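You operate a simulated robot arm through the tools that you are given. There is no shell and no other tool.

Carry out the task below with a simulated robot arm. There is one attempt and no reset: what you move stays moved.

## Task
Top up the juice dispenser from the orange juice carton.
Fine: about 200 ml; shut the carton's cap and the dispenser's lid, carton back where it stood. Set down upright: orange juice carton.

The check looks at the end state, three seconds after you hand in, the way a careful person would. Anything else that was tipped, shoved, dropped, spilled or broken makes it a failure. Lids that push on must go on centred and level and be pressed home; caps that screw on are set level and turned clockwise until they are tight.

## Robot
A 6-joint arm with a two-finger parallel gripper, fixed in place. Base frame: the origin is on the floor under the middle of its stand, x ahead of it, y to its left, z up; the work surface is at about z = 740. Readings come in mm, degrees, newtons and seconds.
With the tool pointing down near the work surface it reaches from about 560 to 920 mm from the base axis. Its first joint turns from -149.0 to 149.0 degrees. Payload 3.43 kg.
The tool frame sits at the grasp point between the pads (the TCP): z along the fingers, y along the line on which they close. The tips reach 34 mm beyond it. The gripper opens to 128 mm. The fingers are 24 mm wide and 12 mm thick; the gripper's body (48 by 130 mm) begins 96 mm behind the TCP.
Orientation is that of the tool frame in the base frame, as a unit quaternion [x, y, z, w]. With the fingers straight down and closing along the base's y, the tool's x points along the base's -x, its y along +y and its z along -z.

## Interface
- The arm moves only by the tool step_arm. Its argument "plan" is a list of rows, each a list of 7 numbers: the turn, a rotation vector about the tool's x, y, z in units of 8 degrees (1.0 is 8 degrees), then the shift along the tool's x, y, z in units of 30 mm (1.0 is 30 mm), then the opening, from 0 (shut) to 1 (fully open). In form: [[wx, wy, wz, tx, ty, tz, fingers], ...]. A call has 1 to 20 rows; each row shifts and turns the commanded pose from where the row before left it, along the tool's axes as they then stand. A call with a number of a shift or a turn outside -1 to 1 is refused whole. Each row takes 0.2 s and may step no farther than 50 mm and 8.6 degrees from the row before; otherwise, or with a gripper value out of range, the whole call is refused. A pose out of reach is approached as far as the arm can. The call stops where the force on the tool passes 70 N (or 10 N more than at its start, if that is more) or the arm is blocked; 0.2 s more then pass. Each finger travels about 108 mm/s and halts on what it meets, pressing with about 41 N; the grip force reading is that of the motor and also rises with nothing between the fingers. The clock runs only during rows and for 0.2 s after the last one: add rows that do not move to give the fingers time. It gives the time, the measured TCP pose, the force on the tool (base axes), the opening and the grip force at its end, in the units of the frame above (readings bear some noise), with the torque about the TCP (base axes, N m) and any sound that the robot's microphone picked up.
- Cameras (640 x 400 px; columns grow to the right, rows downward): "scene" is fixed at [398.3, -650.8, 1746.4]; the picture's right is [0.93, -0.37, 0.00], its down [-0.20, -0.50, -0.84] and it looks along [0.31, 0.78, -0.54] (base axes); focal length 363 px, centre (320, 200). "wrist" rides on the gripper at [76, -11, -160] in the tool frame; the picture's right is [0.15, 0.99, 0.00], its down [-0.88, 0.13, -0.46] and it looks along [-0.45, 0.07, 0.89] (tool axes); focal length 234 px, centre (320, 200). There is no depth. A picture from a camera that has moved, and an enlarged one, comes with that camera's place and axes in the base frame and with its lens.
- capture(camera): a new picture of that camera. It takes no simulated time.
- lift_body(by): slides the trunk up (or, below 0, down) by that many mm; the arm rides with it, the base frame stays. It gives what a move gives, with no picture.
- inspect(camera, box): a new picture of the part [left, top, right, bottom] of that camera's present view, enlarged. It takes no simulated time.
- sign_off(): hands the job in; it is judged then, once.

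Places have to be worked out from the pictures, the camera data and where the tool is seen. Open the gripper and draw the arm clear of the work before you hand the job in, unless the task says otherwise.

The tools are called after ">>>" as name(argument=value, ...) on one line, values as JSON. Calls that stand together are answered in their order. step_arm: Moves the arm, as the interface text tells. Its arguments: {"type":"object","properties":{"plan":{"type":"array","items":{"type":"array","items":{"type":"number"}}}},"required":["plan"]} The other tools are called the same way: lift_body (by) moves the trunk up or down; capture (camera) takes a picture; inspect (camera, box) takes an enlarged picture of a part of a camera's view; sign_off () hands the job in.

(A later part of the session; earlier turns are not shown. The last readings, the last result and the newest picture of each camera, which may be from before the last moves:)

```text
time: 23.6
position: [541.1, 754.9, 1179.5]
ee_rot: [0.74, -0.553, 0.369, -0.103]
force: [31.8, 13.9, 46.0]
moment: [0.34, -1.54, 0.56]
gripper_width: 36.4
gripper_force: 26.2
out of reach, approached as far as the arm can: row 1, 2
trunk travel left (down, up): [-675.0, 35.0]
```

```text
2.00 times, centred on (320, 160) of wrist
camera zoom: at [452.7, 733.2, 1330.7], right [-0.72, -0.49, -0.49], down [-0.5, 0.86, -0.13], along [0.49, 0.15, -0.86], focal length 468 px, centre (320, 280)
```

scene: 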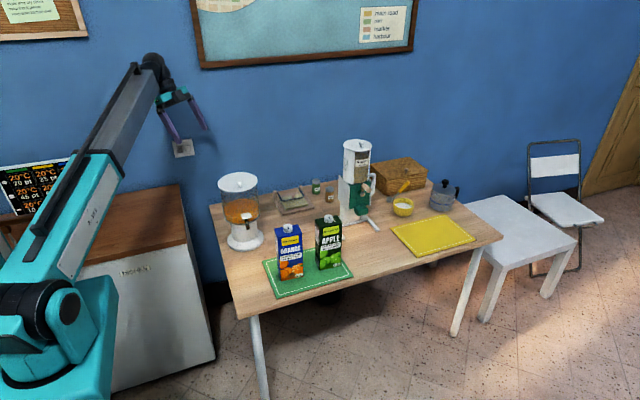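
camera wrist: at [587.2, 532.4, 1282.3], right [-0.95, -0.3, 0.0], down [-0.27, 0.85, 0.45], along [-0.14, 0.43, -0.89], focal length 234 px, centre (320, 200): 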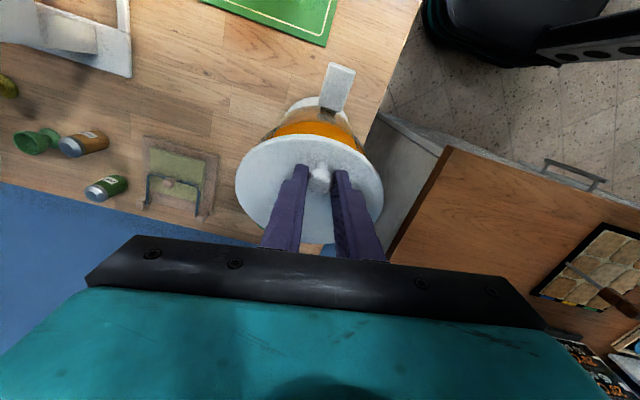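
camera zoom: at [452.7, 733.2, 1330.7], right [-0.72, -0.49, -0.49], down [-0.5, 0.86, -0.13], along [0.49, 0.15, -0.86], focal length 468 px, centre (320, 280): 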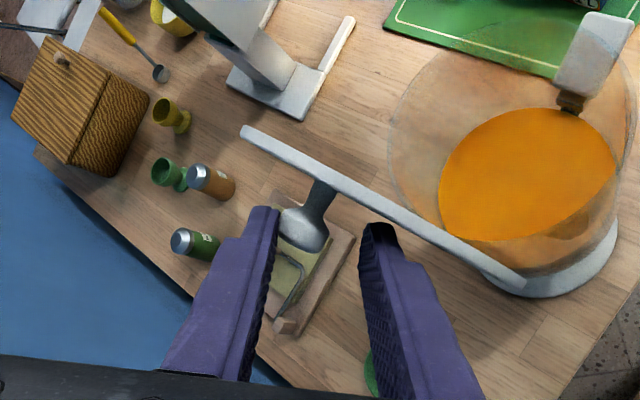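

The last two rows went out of reach: the tool rotated without following the arc, so one finger is now pressing on the lid (46 N). I'll back out to the previous good pose while keeping the knob gripped.

>>> step_arm(plan=[[0.078, -0.472, 0.402, 0.018, -0.14, 0, 0.05], [0.078, -0.472, 0.402, 0.018, -0.14, 0, 0.05], [0, 0, 0, 0, 0, 0, 0.05]])

>>> inspect(camera="scene", box=[205, 110, 305, 205])

>>> inspect(camera="wrist", box=[200, 60, 440, 260])

```text
time: 24.4
position: [544.8, 756.8, 1179.1]
ee_rot: [0.729, -0.584, 0.317, -0.162]
force: [25.9, 4.7, 30.9]
moment: [-0.46, -1.21, -0.1]
gripper_width: 28.9
gripper_force: 20.0
trunk travel left (down, up): [-675.0, 35.0]
```

```text
4.21 times, centred on (255, 158) of scene
camera zoom: at [398.3, -650.8, 1746.4], right [0.93, -0.37, 0.0], down [-0.2, -0.5, -0.84], along [0.31, 0.78, -0.54], focal length 1529 px, centre (594, 379)
```

zoom: 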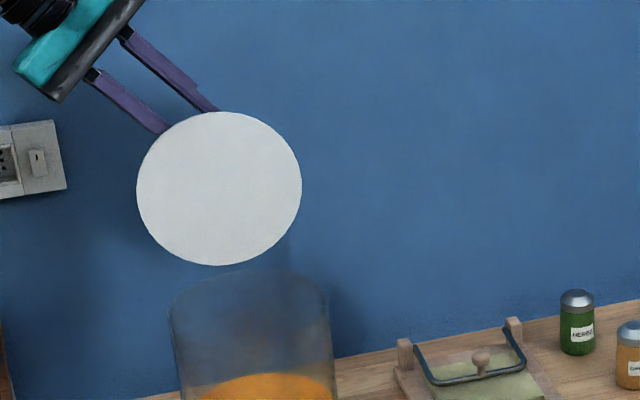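

```text
2.00 times, centred on (320, 160) of wrist
camera zoom: at [457.9, 709.5, 1326.2], right [-0.72, -0.4, -0.56], down [-0.5, 0.87, 0.02], along [0.48, 0.29, -0.83], focal length 468 px, centre (320, 280)
```

zoom: 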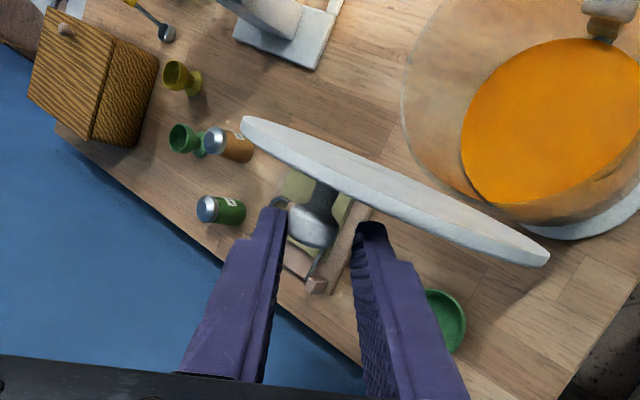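

The knob is now pushing only on one finger (about 40 N along the closing axis), so the tool is off-centre by several mm. I'll shift it back along −Y to re-centre the grip.

>>> step_arm(plan=[[0, 0, 0, 0, -0.15, 0, 0.05], [0, 0, 0, 0, -0.15, 0, 0.05], [0, 0, 0, 0, 0, 0, 0.05]])

>>> inspect(camera="wrist", box=[200, 60, 440, 260])

```text
time: 25.2
position: [549.0, 759.8, 1181.4]
ee_rot: [0.732, -0.584, 0.315, -0.158]
force: [12.1, 2.1, 15.6]
moment: [-0.31, -0.69, -0.05]
gripper_width: 20.9
gripper_force: 45.4
trunk travel left (down, up): [-675.0, 35.0]
```

```text
2.00 times, centred on (320, 160) of wrist
camera zoom: at [462.8, 713.4, 1329.0], right [-0.73, -0.41, -0.55], down [-0.5, 0.87, 0.02], along [0.47, 0.29, -0.83], focal length 468 px, centre (320, 280)
```

zoom: 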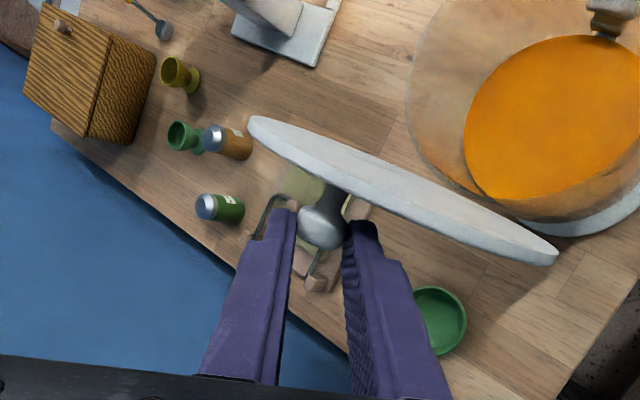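

The grip is restored at about 97°. To gain reach I'll lean the tool another 24° about the knob's own axis (wrist comes towards the base), relieving the residual side force as I go.

>>> step_arm(plan=[[0.982, 0.195, 0.044, 0, 0.02, 0.008, 0.05], [0.982, 0.195, 0.044, 0, 0.09, 0.008, 0.05], [0.982, 0.195, 0.044, 0, 0.12, 0.008, 0.05], [0, 0, 0, 0, 0, 0, 0.05]])

>>> inspect(camera="wrist", box=[200, 60, 440, 260])

>>> inspect(camera="scene", box=[205, 110, 305, 205])

```text
time: 26.2
position: [544.3, 759.5, 1173.3]
ee_rot: [0.667, -0.519, 0.454, -0.281]
force: [0.3, -0.9, -10.9]
moment: [0.24, 0.21, 0.37]
gripper_width: 20.9
gripper_force: 44.9
trunk travel left (down, up): [-675.0, 35.0]
```

```text
2.00 times, centred on (320, 160) of wrist
camera zoom: at [408.3, 707.4, 1274.8], right [-0.43, -0.44, -0.79], down [-0.51, 0.84, -0.19], along [0.75, 0.32, -0.58], focal length 468 px, centre (320, 280)
```

zoom: 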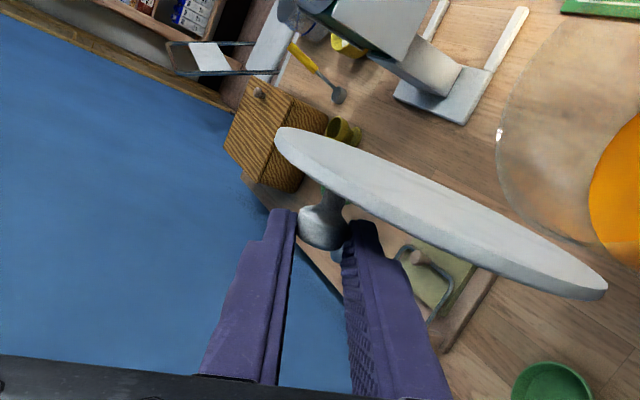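

```text
4.21 times, centred on (255, 158) of scene
camera zoom: at [398.3, -650.8, 1746.4], right [0.93, -0.37, 0.0], down [-0.2, -0.5, -0.84], along [0.31, 0.78, -0.54], focal length 1529 px, centre (594, 379)
```

zoom: 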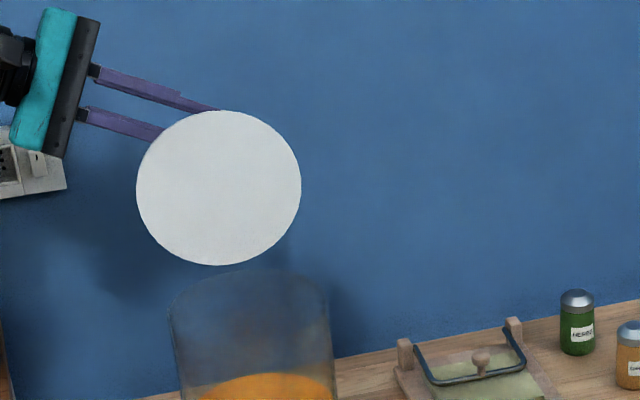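

The lean worked with low forces and the wrist is well within reach. I'll push the lid further back in small steps, watching the force for a stop.

>>> step_arm(plan=[[0, 0, 0, -0.21, 0.03, 0.01, 0.05], [0, 0, 0, -0.21, 0.02, 0.01, 0.05], [0, 0, 0, 0, 0, 0, 0.05]])

>>> inspect(camera="scene", box=[205, 110, 305, 205])

```text
time: 27.0
position: [542.6, 769.6, 1170.2]
ee_rot: [0.666, -0.521, 0.454, -0.282]
force: [-3.2, -8.7, -8.9]
moment: [-0.72, -0.17, -1.22]
gripper_width: 20.8
gripper_force: 45.1
trunk travel left (down, up): [-675.0, 35.0]
```

```text
4.21 times, centred on (255, 158) of scene
camera zoom: at [398.3, -650.8, 1746.4], right [0.93, -0.37, 0.0], down [-0.2, -0.5, -0.84], along [0.31, 0.78, -0.54], focal length 1529 px, centre (594, 379)
```

zoom: 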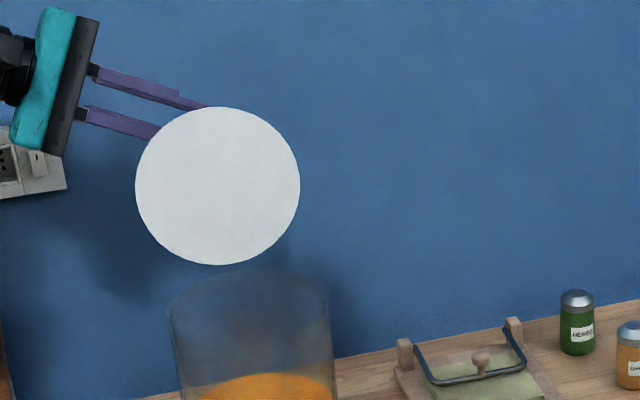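

The lid opened further (now about 100°) with only friction-level loads. Two more small steps.

>>> step_arm(plan=[[0, 0, 0, -0.22, 0.02, 0.02, 0.05], [0, 0, 0, -0.22, 0.02, 0.02, 0.05], [0, 0, 0, 0, 0, 0, 0.05]])

>>> inspect(camera="scene", box=[205, 110, 305, 205])

>>> inspect(camera="wrist", box=[200, 60, 440, 260])

```text
time: 27.8
position: [543.1, 774.7, 1167.6]
ee_rot: [0.663, -0.524, 0.456, -0.28]
force: [-2.4, -29.3, 4.4]
moment: [-0.21, 0.06, -0.3]
gripper_width: 20.4
gripper_force: 45.2
trunk travel left (down, up): [-675.0, 35.0]
```

```text
4.21 times, centred on (255, 158) of scene
camera zoom: at [398.3, -650.8, 1746.4], right [0.93, -0.37, 0.0], down [-0.2, -0.5, -0.84], along [0.31, 0.78, -0.54], focal length 1529 px, centre (594, 379)
```

zoom: 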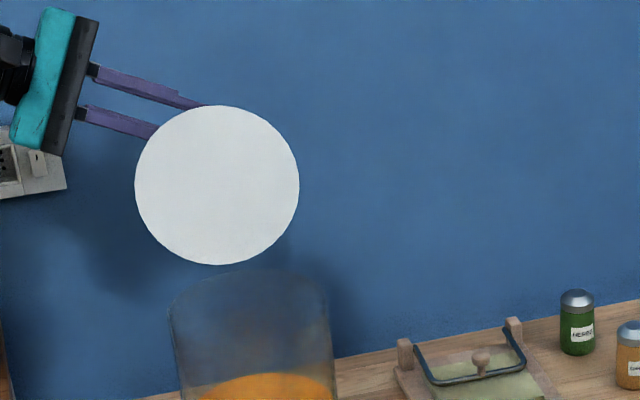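

```text
2.00 times, centred on (320, 160) of wrist
camera zoom: at [407.5, 725.0, 1269.2], right [-0.43, -0.43, -0.79], down [-0.5, 0.85, -0.19], along [0.75, 0.32, -0.58], focal length 468 px, centre (320, 280)
```

zoom: 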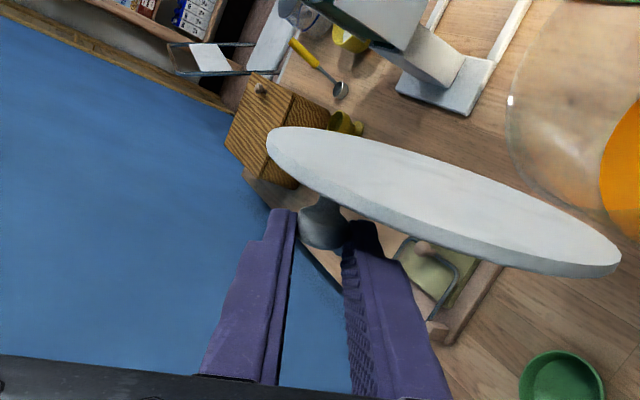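

A firm −29 N says the hinge has reached its stop, at about 102°, past vertical. I'll ease off the push and open the fingers just enough to clear the knob.

>>> step_arm(plan=[[0, 0, 0, 0.12, 0, 0, 0.05], [0, 0, 0, 0.12, 0, 0, 0.05], [0, 0, 0, 0, 0, 0, 0.3], [0, 0, 0, 0, 0, 0, 0.32]])

>>> inspect(camera="scene", box=[205, 110, 305, 205])

>>> inspect(camera="wrist", box=[200, 60, 440, 260])

```text
time: 28.8
position: [542.4, 777.3, 1166.2]
ee_rot: [0.666, -0.52, 0.453, -0.284]
force: [0.0, 0.6, 0.5]
moment: [0.01, 0.02, -0.02]
gripper_width: 40.8
gripper_force: 0.0
trunk travel left (down, up): [-675.0, 35.0]
```

```text
4.21 times, centred on (255, 158) of scene
camera zoom: at [398.3, -650.8, 1746.4], right [0.93, -0.37, 0.0], down [-0.2, -0.5, -0.84], along [0.31, 0.78, -0.54], focal length 1529 px, centre (594, 379)
```

zoom: 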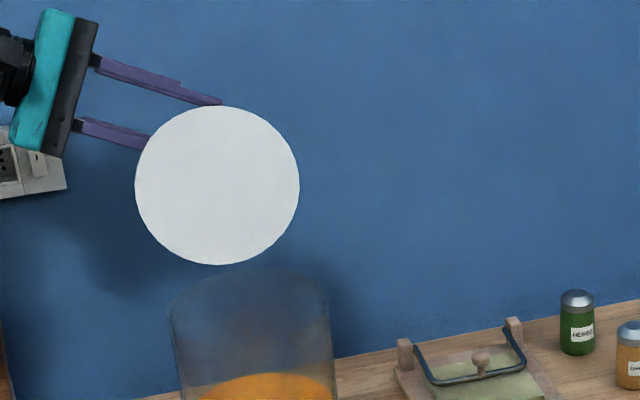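

```text
2.00 times, centred on (320, 160) of wrist
camera zoom: at [407.6, 724.1, 1268.0], right [-0.42, -0.43, -0.79], down [-0.51, 0.84, -0.19], along [0.75, 0.32, -0.58], focal length 468 px, centre (320, 280)
```

zoom: 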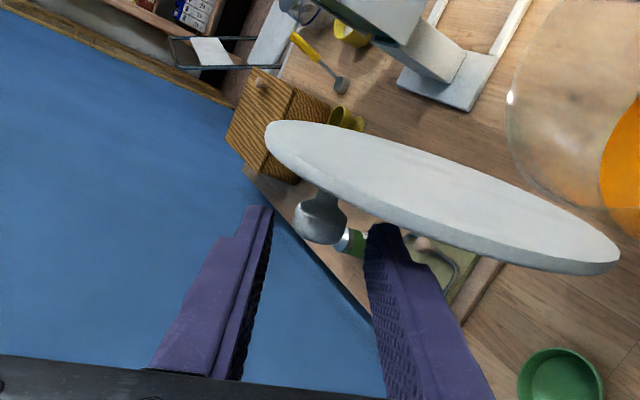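

The lid rests open by itself with the fingers clear of the knob. I'll withdraw straight back along the tool axis, parallel to the lid.

>>> step_arm(plan=[[0, 0, 0, 0, 0, -0.8, 0.32], [0, 0, 0, 0, 0, -1, 0.32], [0, 0, 0, 0, 0, -1, 0.32], [0, 0, 0, 0, 0, -1, 0.32], [0, 0, 0, 0, 0, -1, 0.32]])

>>> capture(camera="scene")

>>> capture(camera="wrist")

```text
time: 30.0
position: [412.8, 788.9, 1227.3]
ee_rot: [0.666, -0.52, 0.455, -0.283]
force: [0.1, 0.4, -0.3]
moment: [0.03, 0.0, 0.0]
gripper_width: 41.2
gripper_force: 0.1
trunk travel left (down, up): [-675.0, 35.0]
```

```text
taken
```

scene: 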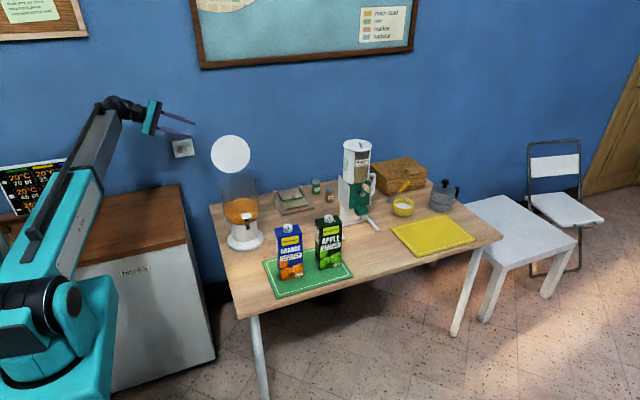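

```text
taken
camera wrist: at [277.3, 736.8, 1329.2], right [-0.42, -0.43, -0.79], down [-0.51, 0.84, -0.19], along [0.75, 0.32, -0.58], focal length 234 px, centre (320, 200)
```

wrist: 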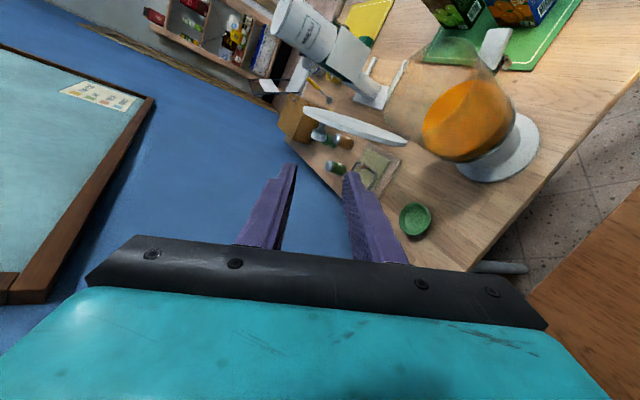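

Lid confirmed open. Next is the carton's cap: I'll pull away from the lid towards −y and undo the lean until the tool is vertical again.

>>> step_arm(plan=[[0, 0, 0, 0.94, 0.375, -0.053, 0.32], [0, 0, 0, 0.94, 0.375, -0.053, 0.32], [0, 0, 0, 0.94, 0.375, -0.053, 0.32], [0, 0, 0, 0.94, 0.375, -0.053, 0.32], [-0.982, -0.195, -0.044, 0, 0, 0, 0.32], [-0.982, -0.195, -0.044, 0, 0, 0, 0.32], [-0.982, -0.195, -0.044, 0, 0, 0, 0.32], [0.078, -0.472, 0.402, 0, 0, 0, 0.32], [0.078, -0.472, 0.402, 0, 0, 0, 0.32], [-0.986, -0.162, 0, 0, 0, 0, 0.32], [-0.986, -0.162, 0, 0, 0, 0, 0.32], [-0.986, -0.162, 0, 0, 0, 0, 0.32], [-0.986, -0.162, 0, 0, 0, 0, 0.32], [-0.986, -0.162, 0, 0, 0, 0, 0.32]])

```text
time: 33.0
position: [395.0, 669.8, 1228.6]
ee_rot: [0.762, -0.648, -0.001, 0.0]
force: [0.2, -1.9, -0.8]
moment: [0.01, 0.02, -0.02]
gripper_width: 41.0
gripper_force: 0.0
trunk travel left (down, up): [-675.0, 35.0]
```

Tool vertical again. I'll turn it back to the default yaw and then travel to above the orange carton.

>>> step_arm(plan=[[0, 0, 1, 0, 0, 0, 0.4], [0, 0, 1, 0, 0, 0, 0.4], [0, 0, 1, 0, 0, 0, 0.4], [0, 0, 1, 0, 0, 0, 0.4], [0, 0, 1, 0, 0, 0, 0.4], [0, 0, 1, 0, 0, 0, 0.4], [0, 0, 1, 0, 0, 0, 0.4], [0, 0, 1, 0, 0, 0, 0.4], [0, 0, 1, 0, 0, 0, 0.4], [0, 0, 1, 0, 0, 0, 0.4], [0, 0, 1, 0, 0, 0, 0.4], [0, 0, 1, 0, 0, 0, 0.4], [0, 0, 0.41, 0, 0, 0, 0.4]])

>>> step_arm(plan=[[0, 0, 0, -0.848, -0.957, 0.388, 0.4], [0, 0, 0, -0.848, -0.957, 0.388, 0.4], [0, 0, 0, -0.848, -0.957, 0.388, 0.4], [0, 0, 0, -0.848, -0.957, 0.388, 0.4], [0, 0, 0, -0.848, -0.957, 0.388, 0.4], [0, 0, 0, -0.848, -0.957, 0.388, 0.4], [0, 0, 0, -0.848, -0.957, 0.388, 0.4], [0, 0, 0, -0.848, -0.957, 0.388, 0.4], [0, 0, 0, -0.848, -0.957, 0.388, 0.4], [0, 0, 0, -0.848, -0.957, 0.388, 0.4], [0, 0, 0, -0.848, -0.957, 0.388, 0.4], [0, 0, 0, 0, 0, 0, 0.4]])

>>> capture(camera="wrist")

>>> inspect(camera="scene", box=[250, 150, 350, 300])

```text
time: 33.6
position: [394.9, 669.5, 1227.3]
ee_rot: [-0.685, 0.728, -0.003, 0.003]
force: [21.3, 1.9, 0.8]
moment: [-0.33, 3.78, 1.96]
gripper_width: 51.0
gripper_force: 0.0
trunk travel left (down, up): [-675.0, 35.0]
stopped in row 3: the force on the tool passed its limit at 137 N (the readings are from after the stop); the commanded pose is now the measured one
```

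```text
time: 34.6
position: [487.0, 730.3, 1196.4]
ee_rot: [-0.686, 0.727, 0.0, -0.004]
force: [-29.2, -23.0, 37.2]
moment: [-0.76, 0.28, 0.02]
gripper_width: 34.4
gripper_force: 0.1
out of reach, approached as far as the arm can: row 4, 5
trunk travel left (down, up): [-675.0, 35.0]
stopped in row 5: the force on the tool passed its limit at 87 N (the readings are from after the stop); the commanded pose is now the measured one
```

```text
taken
camera wrist: at [494.1, 655.9, 1357.4], right [-1.0, -0.09, 0.0], down [-0.08, 0.89, 0.45], along [-0.04, 0.45, -0.89], focal length 234 px, centre (320, 200)
```

wrist: 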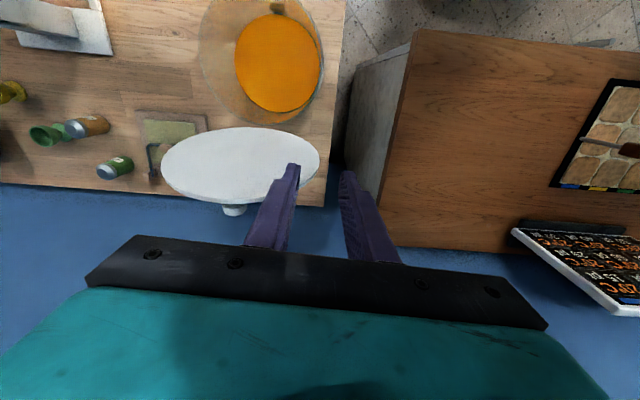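

```text
2.67 times, centred on (300, 225) of scene
camera zoom: at [398.3, -650.8, 1746.4], right [0.93, -0.37, 0.0], down [-0.2, -0.5, -0.84], along [0.31, 0.78, -0.54], focal length 968 px, centre (373, 133)
```

zoom: 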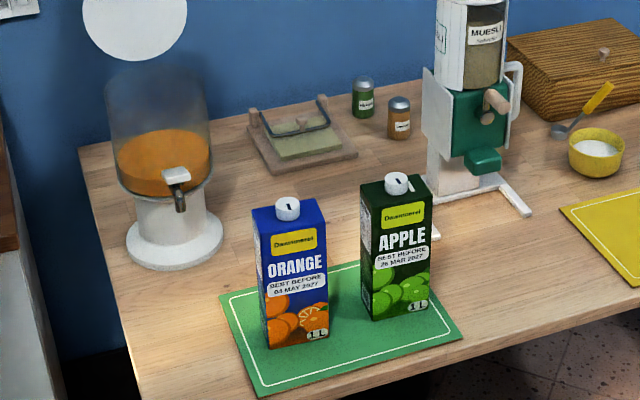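

Rotating at that spot made the gripper touch something (stop at 137 N). The second move then ran from the wrong orientation and nudged the open lid, so I must not chain dependent moves. I'll look at the arm and the lid before moving.

>>> capture(camera="scene")

>>> inspect(camera="scene", box=[80, 60, 280, 260])

>>> inspect(camera="wrist", box=[140, 100, 420, 270])

```text
taken
```

scene: 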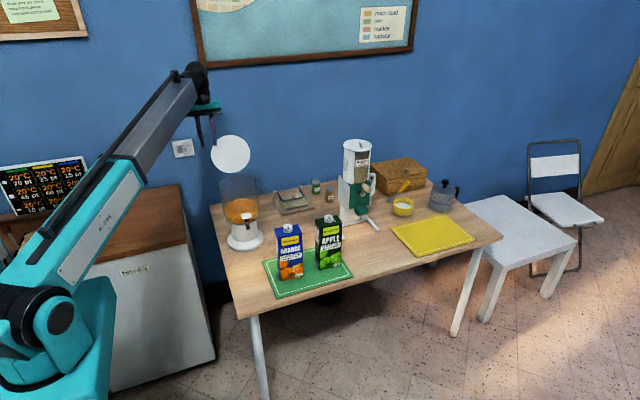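

```text
2.00 times, centred on (180, 160) of scene
camera zoom: at [398.3, -650.8, 1746.4], right [0.93, -0.37, 0.0], down [-0.2, -0.5, -0.84], along [0.31, 0.78, -0.54], focal length 726 px, centre (600, 280)
```

zoom: 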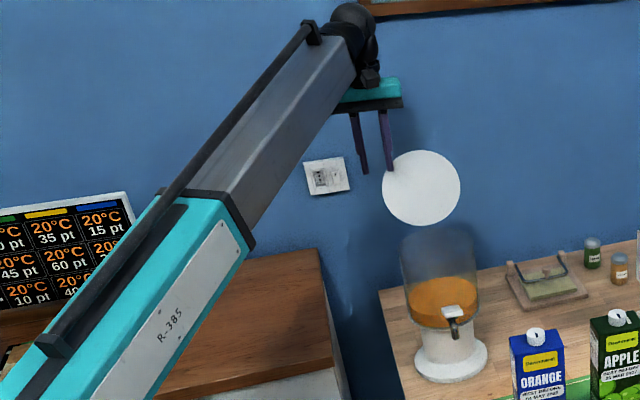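

```text
2.29 times, centred on (280, 185) of wrist
camera zoom: at [494.1, 655.9, 1357.4], right [-1.0, -0.09, 0.0], down [-0.08, 0.89, 0.45], along [-0.04, 0.45, -0.89], focal length 535 px, centre (411, 234)
```

zoom: 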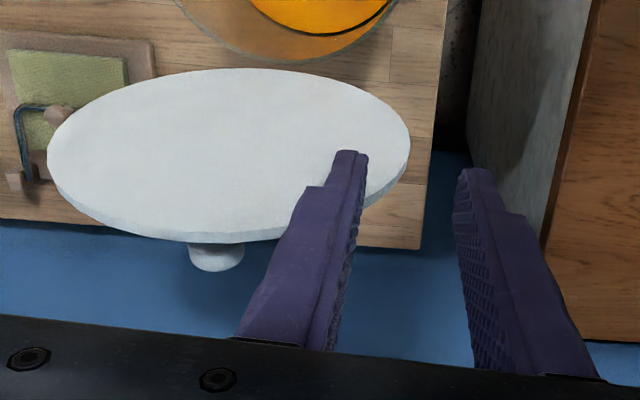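

The left finger is touching the open lid's front face near its edge; the lid itself looks undisturbed. I'll back straight off towards −y and slightly up.

>>> step_arm(plan=[[0, 0, 0, 0.5, -0.02, -0.2, 0.3], [0, 0, 0, 0.8, -0.04, -0.1, 0.3], [0, 0, 0, 0.9, -0.04, 0, 0.3]])

>>> capture(camera="wrist")

>>> inspect(camera="scene", box=[160, 90, 300, 260])

```text
time: 35.5
position: [495.0, 671.5, 1195.1]
ee_rot: [-0.684, 0.729, -0.002, -0.001]
force: [0.1, 0.2, 0.3]
moment: [0.01, -0.01, 0.01]
gripper_width: 38.4
gripper_force: 0.0
trunk travel left (down, up): [-675.0, 35.0]
```

```text
taken
camera wrist: at [500.9, 597.2, 1355.7], right [-1.0, -0.08, 0.0], down [-0.08, 0.89, 0.45], along [-0.04, 0.45, -0.89], focal length 234 px, centre (320, 200)
```

wrist: 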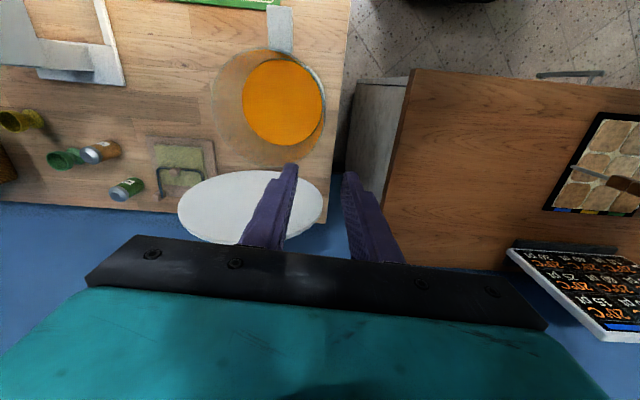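

```text
2.35 times, centred on (230, 175) of scene
camera zoom: at [398.3, -650.8, 1746.4], right [0.93, -0.37, 0.0], down [-0.2, -0.5, -0.84], along [0.31, 0.78, -0.54], focal length 854 px, centre (532, 259)
```

zoom: 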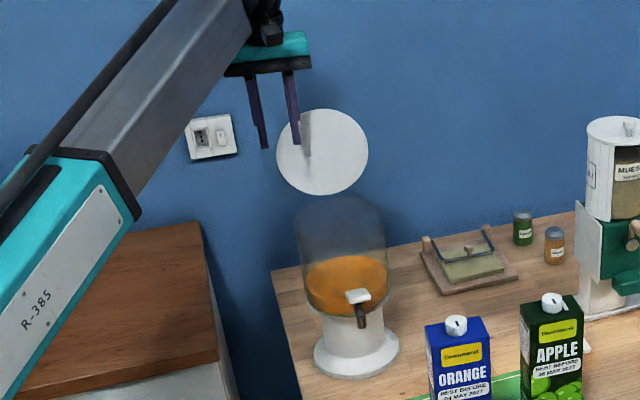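

The tool is free with zero force and the lid still stands open. I'll travel to above the orange carton at the present yaw.

>>> step_arm(plan=[[0, 0, 0, 0.925, -0.605, 0.1, 0.4], [0, 0, 0, 0.925, -0.605, 0.2, 0.4], [0, 0, 0, 0.925, -0.605, 0.3, 0.4], [0, 0, 0, 0.925, -0.605, 0.3, 0.4], [0, 0, 0, 0.925, -0.605, 0.3, 0.4], [0, 0, 0, 0.925, -0.605, 0.3, 0.4], [0, 0, 0, 0.925, -0.605, 0.3, 0.4], [0, 0, 0, 0.925, -0.605, 0.3, 0.4], [0, 0, 0, 0.925, -0.605, 0.3, 0.4], [0, 0, 0, 0.925, -0.605, 0.4, 0.4], [0, 0, 0, 0.925, -0.605, 0.4, 0.4], [0, 0, 0, 0, 0, 0, 0.4]])

>>> capture(camera="wrist")

>>> inspect(camera="scene", box=[230, 160, 350, 300])

```text
time: 38.0
position: [675.2, 354.3, 1101.0]
ee_rot: [-0.685, 0.728, -0.001, -0.001]
force: [0.3, 0.5, -0.5]
moment: [-0.02, -0.02, 0.01]
gripper_width: 50.9
gripper_force: 0.2
trunk travel left (down, up): [-675.0, 35.0]
```

```text
taken
camera wrist: at [681.0, 280.2, 1261.3], right [-1.0, -0.09, 0.0], down [-0.08, 0.89, 0.45], along [-0.04, 0.45, -0.89], focal length 234 px, centre (320, 200)
```

wrist: 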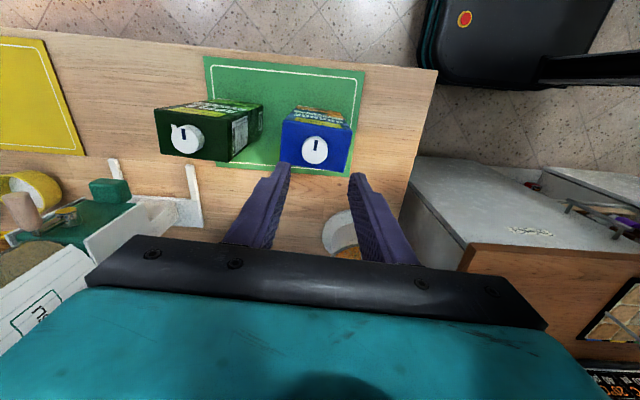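

```text
2.86 times, centred on (290, 230) of scene
camera zoom: at [398.3, -650.8, 1746.4], right [0.93, -0.37, 0.0], down [-0.2, -0.5, -0.84], along [0.31, 0.78, -0.54], focal length 1037 px, centre (406, 114)
```

zoom: 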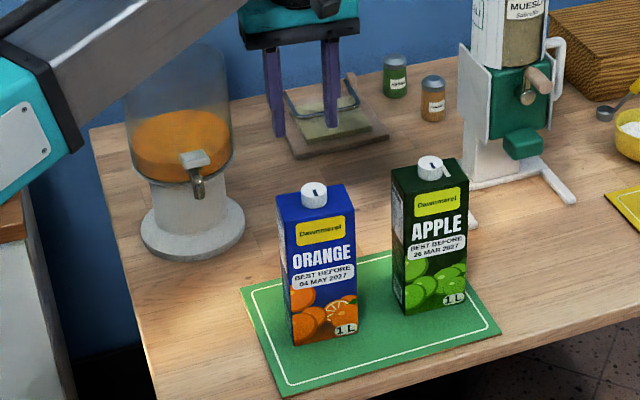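

Good overhead view of both caps; zooming on the orange one to measure its centre.

>>> inspect(camera="wrist", box=[265, 90, 375, 190])

>>> inspect(camera="wrist", box=[140, 80, 280, 180])

```text
4.00 times, centred on (320, 140) of wrist
camera zoom: at [681.0, 280.2, 1261.3], right [-1.0, -0.09, 0.0], down [-0.08, 0.89, 0.45], along [-0.04, 0.45, -0.89], focal length 937 px, centre (320, 440)
```

zoom: 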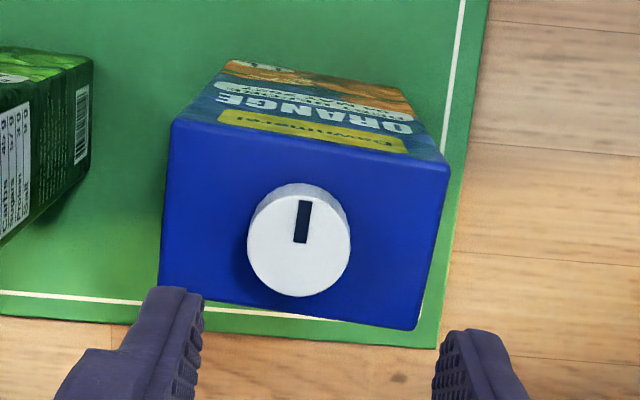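

```text
4.00 times, centred on (210, 130) of wrist
camera zoom: at [681.0, 280.2, 1261.3], right [-1.0, -0.09, 0.0], down [-0.08, 0.89, 0.45], along [-0.04, 0.45, -0.89], focal length 937 px, centre (760, 480)
```

zoom: 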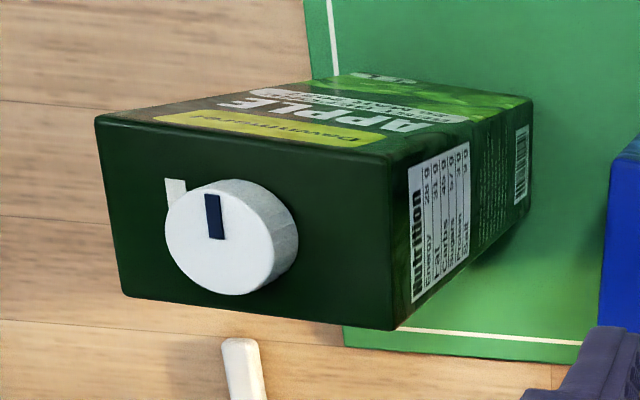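

The overhead view puts the cap axis at about (680, 360), the carton at 90 × 55 mm and turned about −5°, with its centre at the same spot. I'll centre over the cap and come down until the tips are just above it.

>>> step_arm(plan=[[0, 0, 0, -0.2, -0.148, 0.6, 0.4], [0, 0, 0, 0, 0, 0.8, 0.4], [0, 0, 0, 0, 0, 0.8, 0.4], [0, 0, 0, 0, 0, 0.6, 0.4], [0, 0, 0, 0, 0, 0, 0.4]])

>>> inspect(camera="wrist", box=[250, 110, 390, 210])

>>> inspect(camera="scene", box=[260, 180, 330, 250])

```text
time: 39.2
position: [679.8, 360.5, 1015.8]
ee_rot: [-0.685, 0.728, -0.001, -0.001]
force: [-0.2, 0.2, -0.2]
moment: [0.02, -0.01, 0.01]
gripper_width: 51.1
gripper_force: 0.1
trunk travel left (down, up): [-675.0, 35.0]
```

```text
4.00 times, centred on (320, 160) of wrist
camera zoom: at [685.9, 285.3, 1176.7], right [-1.0, -0.08, 0.0], down [-0.08, 0.89, 0.45], along [-0.04, 0.45, -0.89], focal length 937 px, centre (320, 360)
```

zoom: 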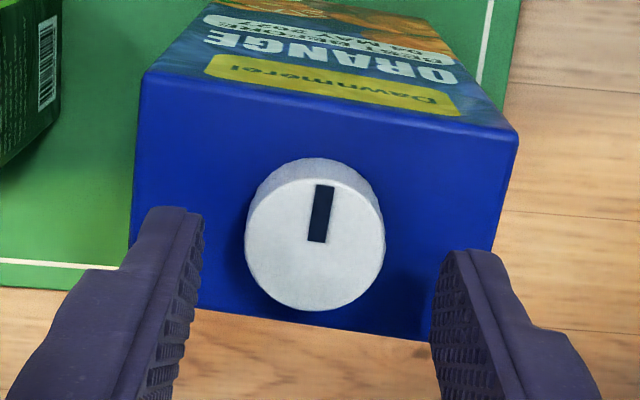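

```text
5.71 times, centred on (295, 215) of scene
camera zoom: at [398.3, -650.8, 1746.4], right [0.93, -0.37, 0.0], down [-0.2, -0.5, -0.84], along [0.31, 0.78, -0.54], focal length 2075 px, centre (463, 114)
```

zoom: 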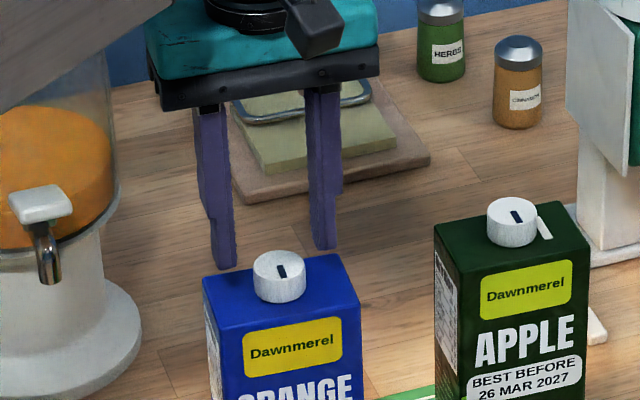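

The cap is centred under the tool to within a millimetre. I'll lower so the tips come just above the carton's top and close on the cap.

>>> step_arm(plan=[[0, 0, 0, 0, -0.02, 0.4, 0.4], [0, 0, 0, 0, 0, 0.4, 0.4], [0, 0, 0, 0, 0, 0, 0.4], [0, 0, 0, 0, 0, 0, 0.3], [0, 0, 0, 0, 0, 0, 0.2], [0, 0, 0, 0, 0, 0, 0.2], [0, 0, 0, 0, 0, 0, 0.2]])

>>> inspect(camera="wrist", box=[250, 110, 390, 210])

>>> inspect(camera="scene", box=[260, 190, 330, 250])

```text
time: 40.9
position: [681.1, 360.3, 992.7]
ee_rot: [-0.685, 0.729, -0.002, -0.002]
force: [1.3, 0.3, 0.5]
moment: [0.0, 0.0, 0.0]
gripper_width: 29.1
gripper_force: 41.1
trunk travel left (down, up): [-675.0, 35.0]
```

```text
4.00 times, centred on (320, 160) of wrist
camera zoom: at [687.0, 285.2, 1152.6], right [-1.0, -0.08, 0.0], down [-0.08, 0.89, 0.45], along [-0.04, 0.45, -0.89], focal length 937 px, centre (320, 360)
```

zoom: 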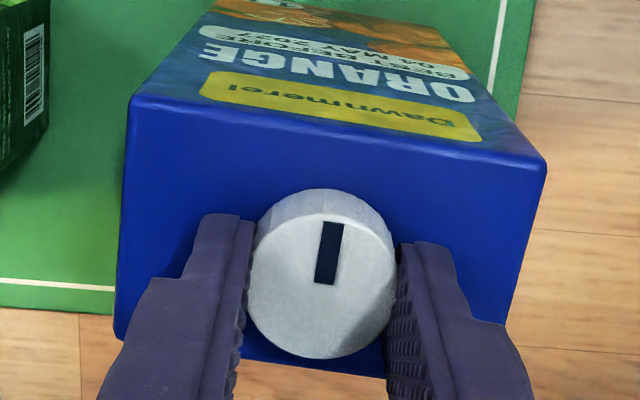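

```text
6.67 times, centred on (295, 220) of scene
camera zoom: at [398.3, -650.8, 1746.4], right [0.93, -0.37, 0.0], down [-0.2, -0.5, -0.84], along [0.31, 0.78, -0.54], focal length 2420 px, centre (487, 67)
```

zoom: 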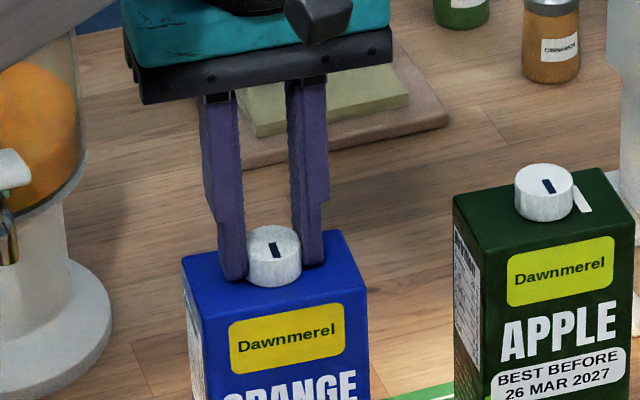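

The cap is gripped and centred. I'll try turning it counter-clockwise by 24° and see whether the cap turns or the carton twists.

>>> step_arm(plan=[[0, 0, -1, 0, 0, 0, 0.2], [0, 0, -1, 0, 0, 0, 0.2], [0, 0, -1, 0, 0, 0, 0.2], [0, 0, 0, 0, 0, 0, 0.2]])

>>> inspect(camera="wrist", box=[250, 110, 390, 210])

>>> inspect(camera="scene", box=[260, 190, 330, 250])

```text
time: 41.9
position: [679.1, 360.1, 992.3]
ee_rot: [0.822, -0.57, 0.0, 0.002]
force: [-0.5, -0.1, 0.0]
moment: [-0.07, 0.04, 0.02]
gripper_width: 29.2
gripper_force: 41.4
trunk travel left (down, up): [-675.0, 35.0]
```

```text
4.00 times, centred on (320, 160) of wrist
camera zoom: at [717.4, 294.7, 1152.6], right [-0.87, -0.48, 0.0], down [-0.43, 0.78, 0.45], along [-0.22, 0.39, -0.89], focal length 937 px, centre (320, 360)
```

zoom: 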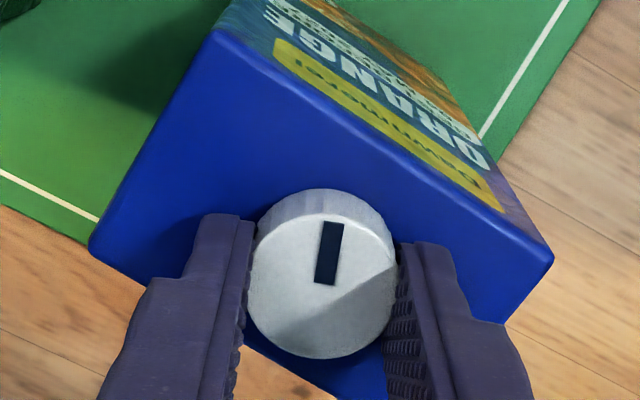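

```text
6.67 times, centred on (295, 220) of scene
camera zoom: at [398.3, -650.8, 1746.4], right [0.93, -0.37, 0.0], down [-0.2, -0.5, -0.84], along [0.31, 0.78, -0.54], focal length 2420 px, centre (487, 67)
```

zoom: 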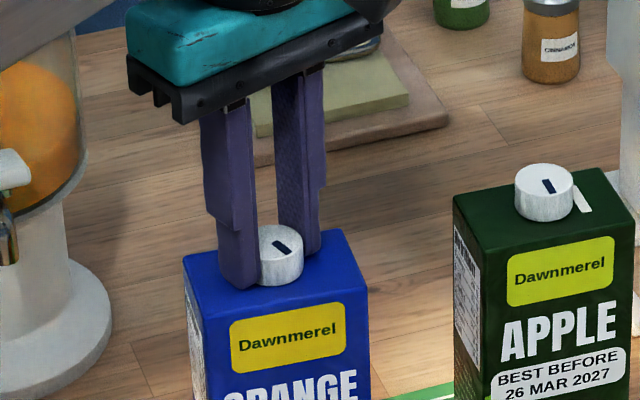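

The cap turns with the gripper while the carton stays put, with almost no torque. I'll keep turning counter-clockwise another 64°.

>>> step_arm(plan=[[0, 0, -1, 0, 0, 0, 0.2], [0, 0, -1, 0, 0, 0, 0.2], [0, 0, -1, 0, 0, 0, 0.2], [0, 0, -1, 0, 0, 0, 0.2], [0, 0, -1, 0, 0, 0, 0.2], [0, 0, -1, 0, 0, 0, 0.2], [0, 0, -1, 0, 0, 0, 0.2], [0, 0, -1, 0, 0, 0, 0.2], [0, 0, 0, 0, 0, 0, 0.2]])

>>> inspect(camera="wrist", box=[250, 110, 390, 210])

>>> inspect(camera="scene", box=[260, 190, 330, 250])

```text
time: 43.9
position: [679.9, 360.2, 992.2]
ee_rot: [0.999, -0.048, -0.001, 0.002]
force: [-1.7, -0.7, 0.6]
moment: [-0.02, -0.03, -0.01]
gripper_width: 29.2
gripper_force: 41.2
trunk travel left (down, up): [-675.0, 35.0]
```

```text
4.00 times, centred on (320, 160) of wrist
camera zoom: at [756.8, 365.8, 1152.6], right [0.05, -1.0, 0.0], down [-0.89, -0.04, 0.46], along [-0.46, -0.03, -0.89], focal length 937 px, centre (320, 360)
```

zoom: 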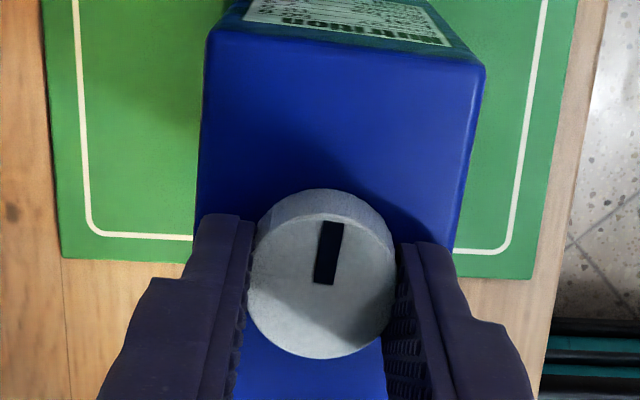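

```text
6.67 times, centred on (295, 220) of scene
camera zoom: at [398.3, -650.8, 1746.4], right [0.93, -0.37, 0.0], down [-0.2, -0.5, -0.84], along [0.31, 0.78, -0.54], focal length 2420 px, centre (487, 67)
```

zoom: 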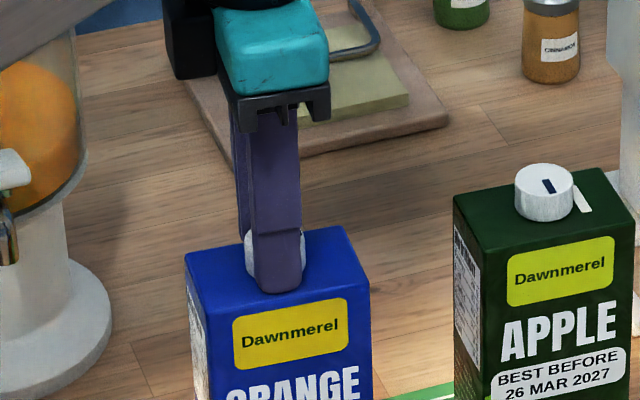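

88° turned so far with the cap following. I'll continue another 40° and watch whether the wrist limit shows up.

>>> step_arm(plan=[[0, 0, -1, 0, 0, 0, 0.2], [0, 0, -1, 0, 0, 0, 0.2], [0, 0, -1, 0, 0, 0, 0.2], [0, 0, -1, 0, 0, 0, 0.2], [0, 0, -1, 0, 0, 0, 0.2], [0, 0, 0, 0, 0, 0, 0.2]])

>>> inspect(camera="wrist", box=[250, 110, 390, 210])

>>> inspect(camera="scene", box=[260, 190, 330, 250])

```text
time: 45.2
position: [680.5, 360.8, 992.4]
ee_rot: [0.981, 0.193, 0.0, 0.003]
force: [-0.1, -0.4, 0.7]
moment: [-0.06, 0.08, -0.02]
gripper_width: 29.1
gripper_force: 41.0
out of reach, approached as far as the arm can: row 4, 5
trunk travel left (down, up): [-675.0, 35.0]
```

```text
4.00 times, centred on (320, 160) of wrist
camera zoom: at [746.0, 401.4, 1152.5], right [0.51, -0.86, 0.0], down [-0.77, -0.45, 0.46], along [-0.39, -0.24, -0.89], focal length 937 px, centre (320, 360)
```

zoom: 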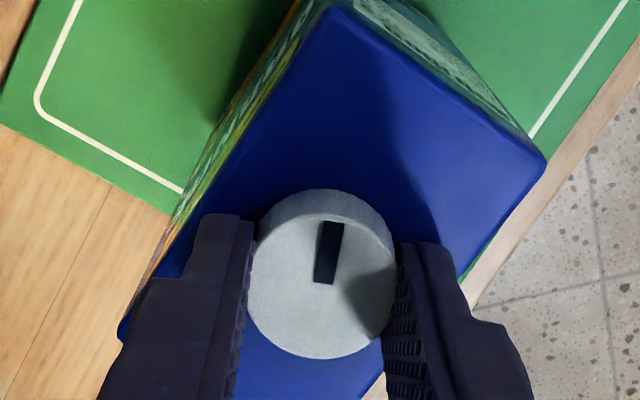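

```text
6.67 times, centred on (295, 220) of scene
camera zoom: at [398.3, -650.8, 1746.4], right [0.93, -0.37, 0.0], down [-0.2, -0.5, -0.84], along [0.31, 0.78, -0.54], focal length 2420 px, centre (487, 67)
```

zoom: 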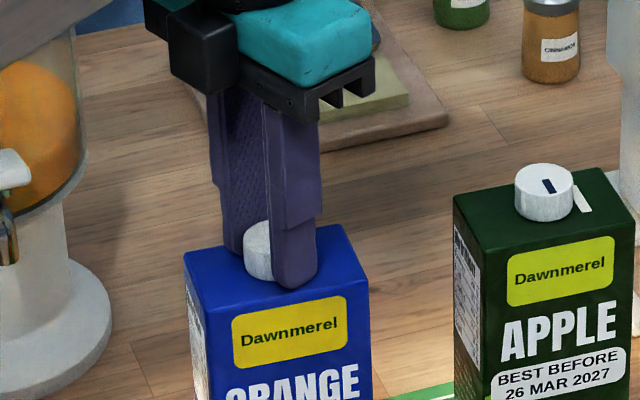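

The wrist limit is at about yaw 202°, with about 116° turned in total. A tiny 2 mm lift test will tell me if the cap is already free.

>>> step_arm(plan=[[0, 0, 0, 0, 0, -0.07, 0.2], [0, 0, 0, 0, 0, 0, 0.2]])

>>> inspect(camera="scene", box=[270, 200, 320, 240])

```text
time: 45.9
position: [681.9, 359.8, 994.4]
ee_rot: [0.981, 0.193, -0.001, 0.002]
force: [-0.4, -0.6, 0.4]
moment: [0.03, -0.02, -0.01]
gripper_width: 29.2
gripper_force: 40.9
trunk travel left (down, up): [-675.0, 35.0]
```

```text
10.00 times, centred on (295, 220) of scene
camera zoom: at [398.3, -650.8, 1746.4], right [0.93, -0.37, 0.0], down [-0.2, -0.5, -0.84], along [0.31, 0.78, -0.54], focal length 3630 px, centre (570, 0)
```

zoom: 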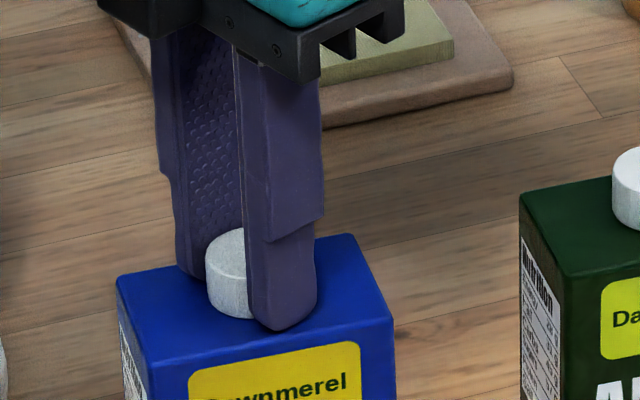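

No load at all on a 2 mm lift, so the cap seems free. I'll raise a few more millimetres and check the gap.

>>> step_arm(plan=[[0, 0, 0, 0, 0, -0.1, 0.2], [0, 0, 0, 0, 0, -0.1, 0.2], [0, 0, 0, 0, 0, 0, 0.2]])

>>> inspect(camera="scene", box=[270, 200, 320, 240])

>>> inspect(camera="wrist", box=[250, 110, 390, 210])

```text
time: 46.6
position: [681.9, 361.5, 999.9]
ee_rot: [0.981, 0.193, -0.001, 0.003]
force: [1.0, -0.5, -6.8]
moment: [0.03, -0.01, -0.04]
gripper_width: 29.2
gripper_force: 41.1
trunk travel left (down, up): [-675.0, 35.0]
```

```text
10.00 times, centred on (295, 220) of scene
camera zoom: at [398.3, -650.8, 1746.4], right [0.93, -0.37, 0.0], down [-0.2, -0.5, -0.84], along [0.31, 0.78, -0.54], focal length 3630 px, centre (570, 0)
```

zoom: 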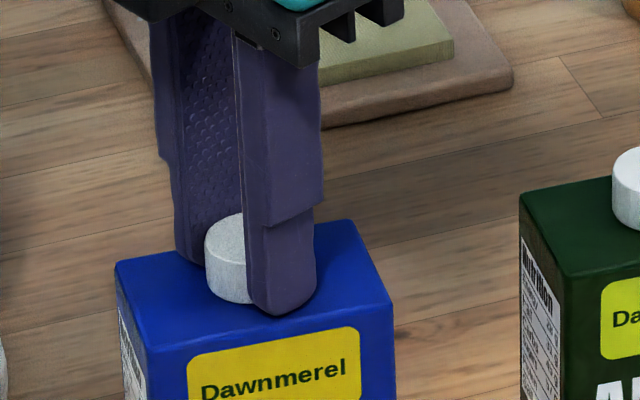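

```text
4.00 times, centred on (320, 160) of wrist
camera zoom: at [746.7, 401.6, 1160.0], right [0.51, -0.86, 0.0], down [-0.77, -0.45, 0.46], along [-0.39, -0.24, -0.89], focal length 937 px, centre (320, 360)
```

zoom: 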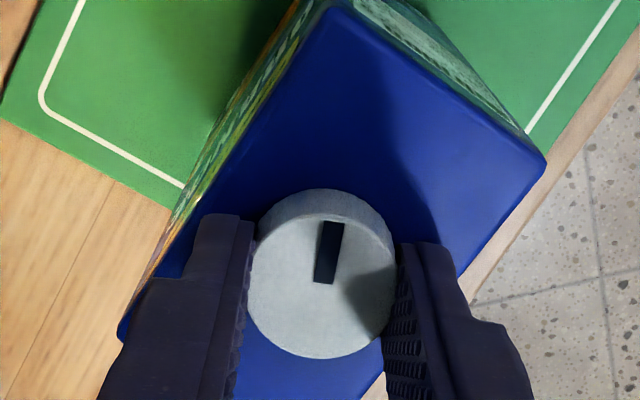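

The carton itself came up with the cap (Fz −6.8 N, so it weighs about 0.7 kg), meaning the thread is still engaged. I'll set it straight back down gently and re-grip for more turns.

>>> step_arm(plan=[[0, 0, 0, 0, 0, 0.08, 0.2], [0, 0, 0, 0, 0, 0.08, 0.2], [0, 0, 0, 0, 0, 0.06, 0.2], [0, 0, 0, 0, 0, 0, 0.2]])

>>> inspect(camera="scene", box=[255, 200, 355, 290])

```text
time: 47.6
position: [680.3, 361.0, 992.9]
ee_rot: [0.981, 0.193, 0.0, 0.002]
force: [0.4, 0.3, -6.5]
moment: [0.0, -0.01, -0.02]
gripper_width: 29.0
gripper_force: 40.9
trunk travel left (down, up): [-675.0, 35.0]
```

```text
4.44 times, centred on (305, 245) of scene
camera zoom: at [398.3, -650.8, 1746.4], right [0.93, -0.37, 0.0], down [-0.2, -0.5, -0.84], along [0.31, 0.78, -0.54], focal length 1614 px, centre (387, 0)
```

zoom: 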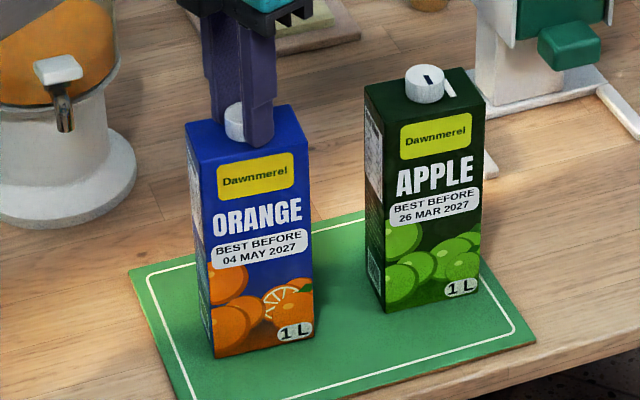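

The force still reads −6.5 N at the original grip height, which doesn't add up, so I'll compare identical close-ups of the carton's top and base before moving further.

>>> inspect(camera="scene", box=[270, 200, 320, 240])

>>> inspect(camera="scene", box=[260, 240, 324, 300])

```text
10.00 times, centred on (295, 220) of scene
camera zoom: at [398.3, -650.8, 1746.4], right [0.93, -0.37, 0.0], down [-0.2, -0.5, -0.84], along [0.31, 0.78, -0.54], focal length 3630 px, centre (570, 0)
```

zoom: 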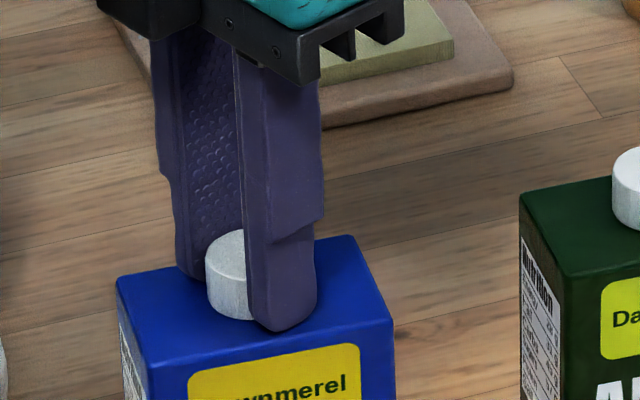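

```text
6.67 times, centred on (292, 270) of scene
camera zoom: at [398.3, -650.8, 1746.4], right [0.93, -0.37, 0.0], down [-0.2, -0.5, -0.84], along [0.31, 0.78, -0.54], focal length 2420 px, centre (507, -267)
```

zoom: 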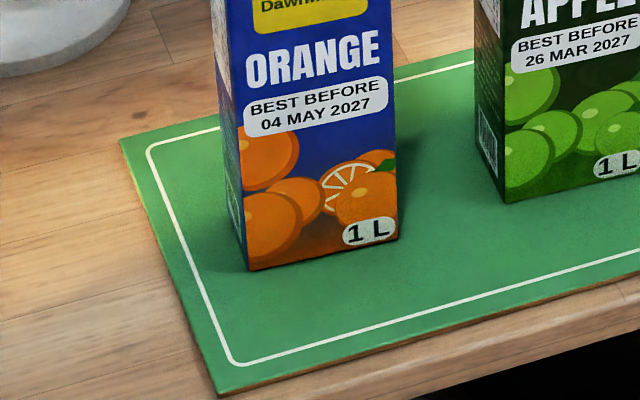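

The carton's base is a hair (1–2 mm) above where it stood, still hanging from the cap. I'll lower a bit further until the load goes off.

>>> step_arm(plan=[[0, 0, 0, 0, 0, 0.05, 0.2], [0, 0, 0, 0, 0, 0.03, 0.2], [0, 0, 0, 0, 0, 0, 0.2]])

>>> inspect(camera="scene", box=[260, 240, 324, 300])

```text
time: 48.5
position: [680.3, 360.3, 992.7]
ee_rot: [0.981, 0.193, 0.0, 0.003]
force: [0.1, -0.3, 5.7]
moment: [0.07, -0.1, 0.04]
gripper_width: 29.1
gripper_force: 41.2
trunk travel left (down, up): [-675.0, 35.0]
```

```text
6.67 times, centred on (292, 270) of scene
camera zoom: at [398.3, -650.8, 1746.4], right [0.93, -0.37, 0.0], down [-0.2, -0.5, -0.84], along [0.31, 0.78, -0.54], focal length 2420 px, centre (507, -267)
```

zoom: 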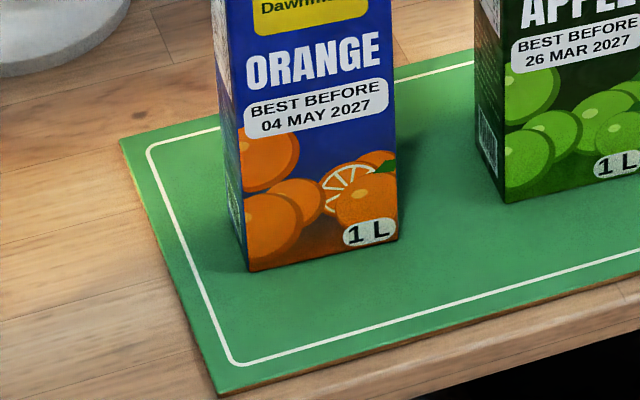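

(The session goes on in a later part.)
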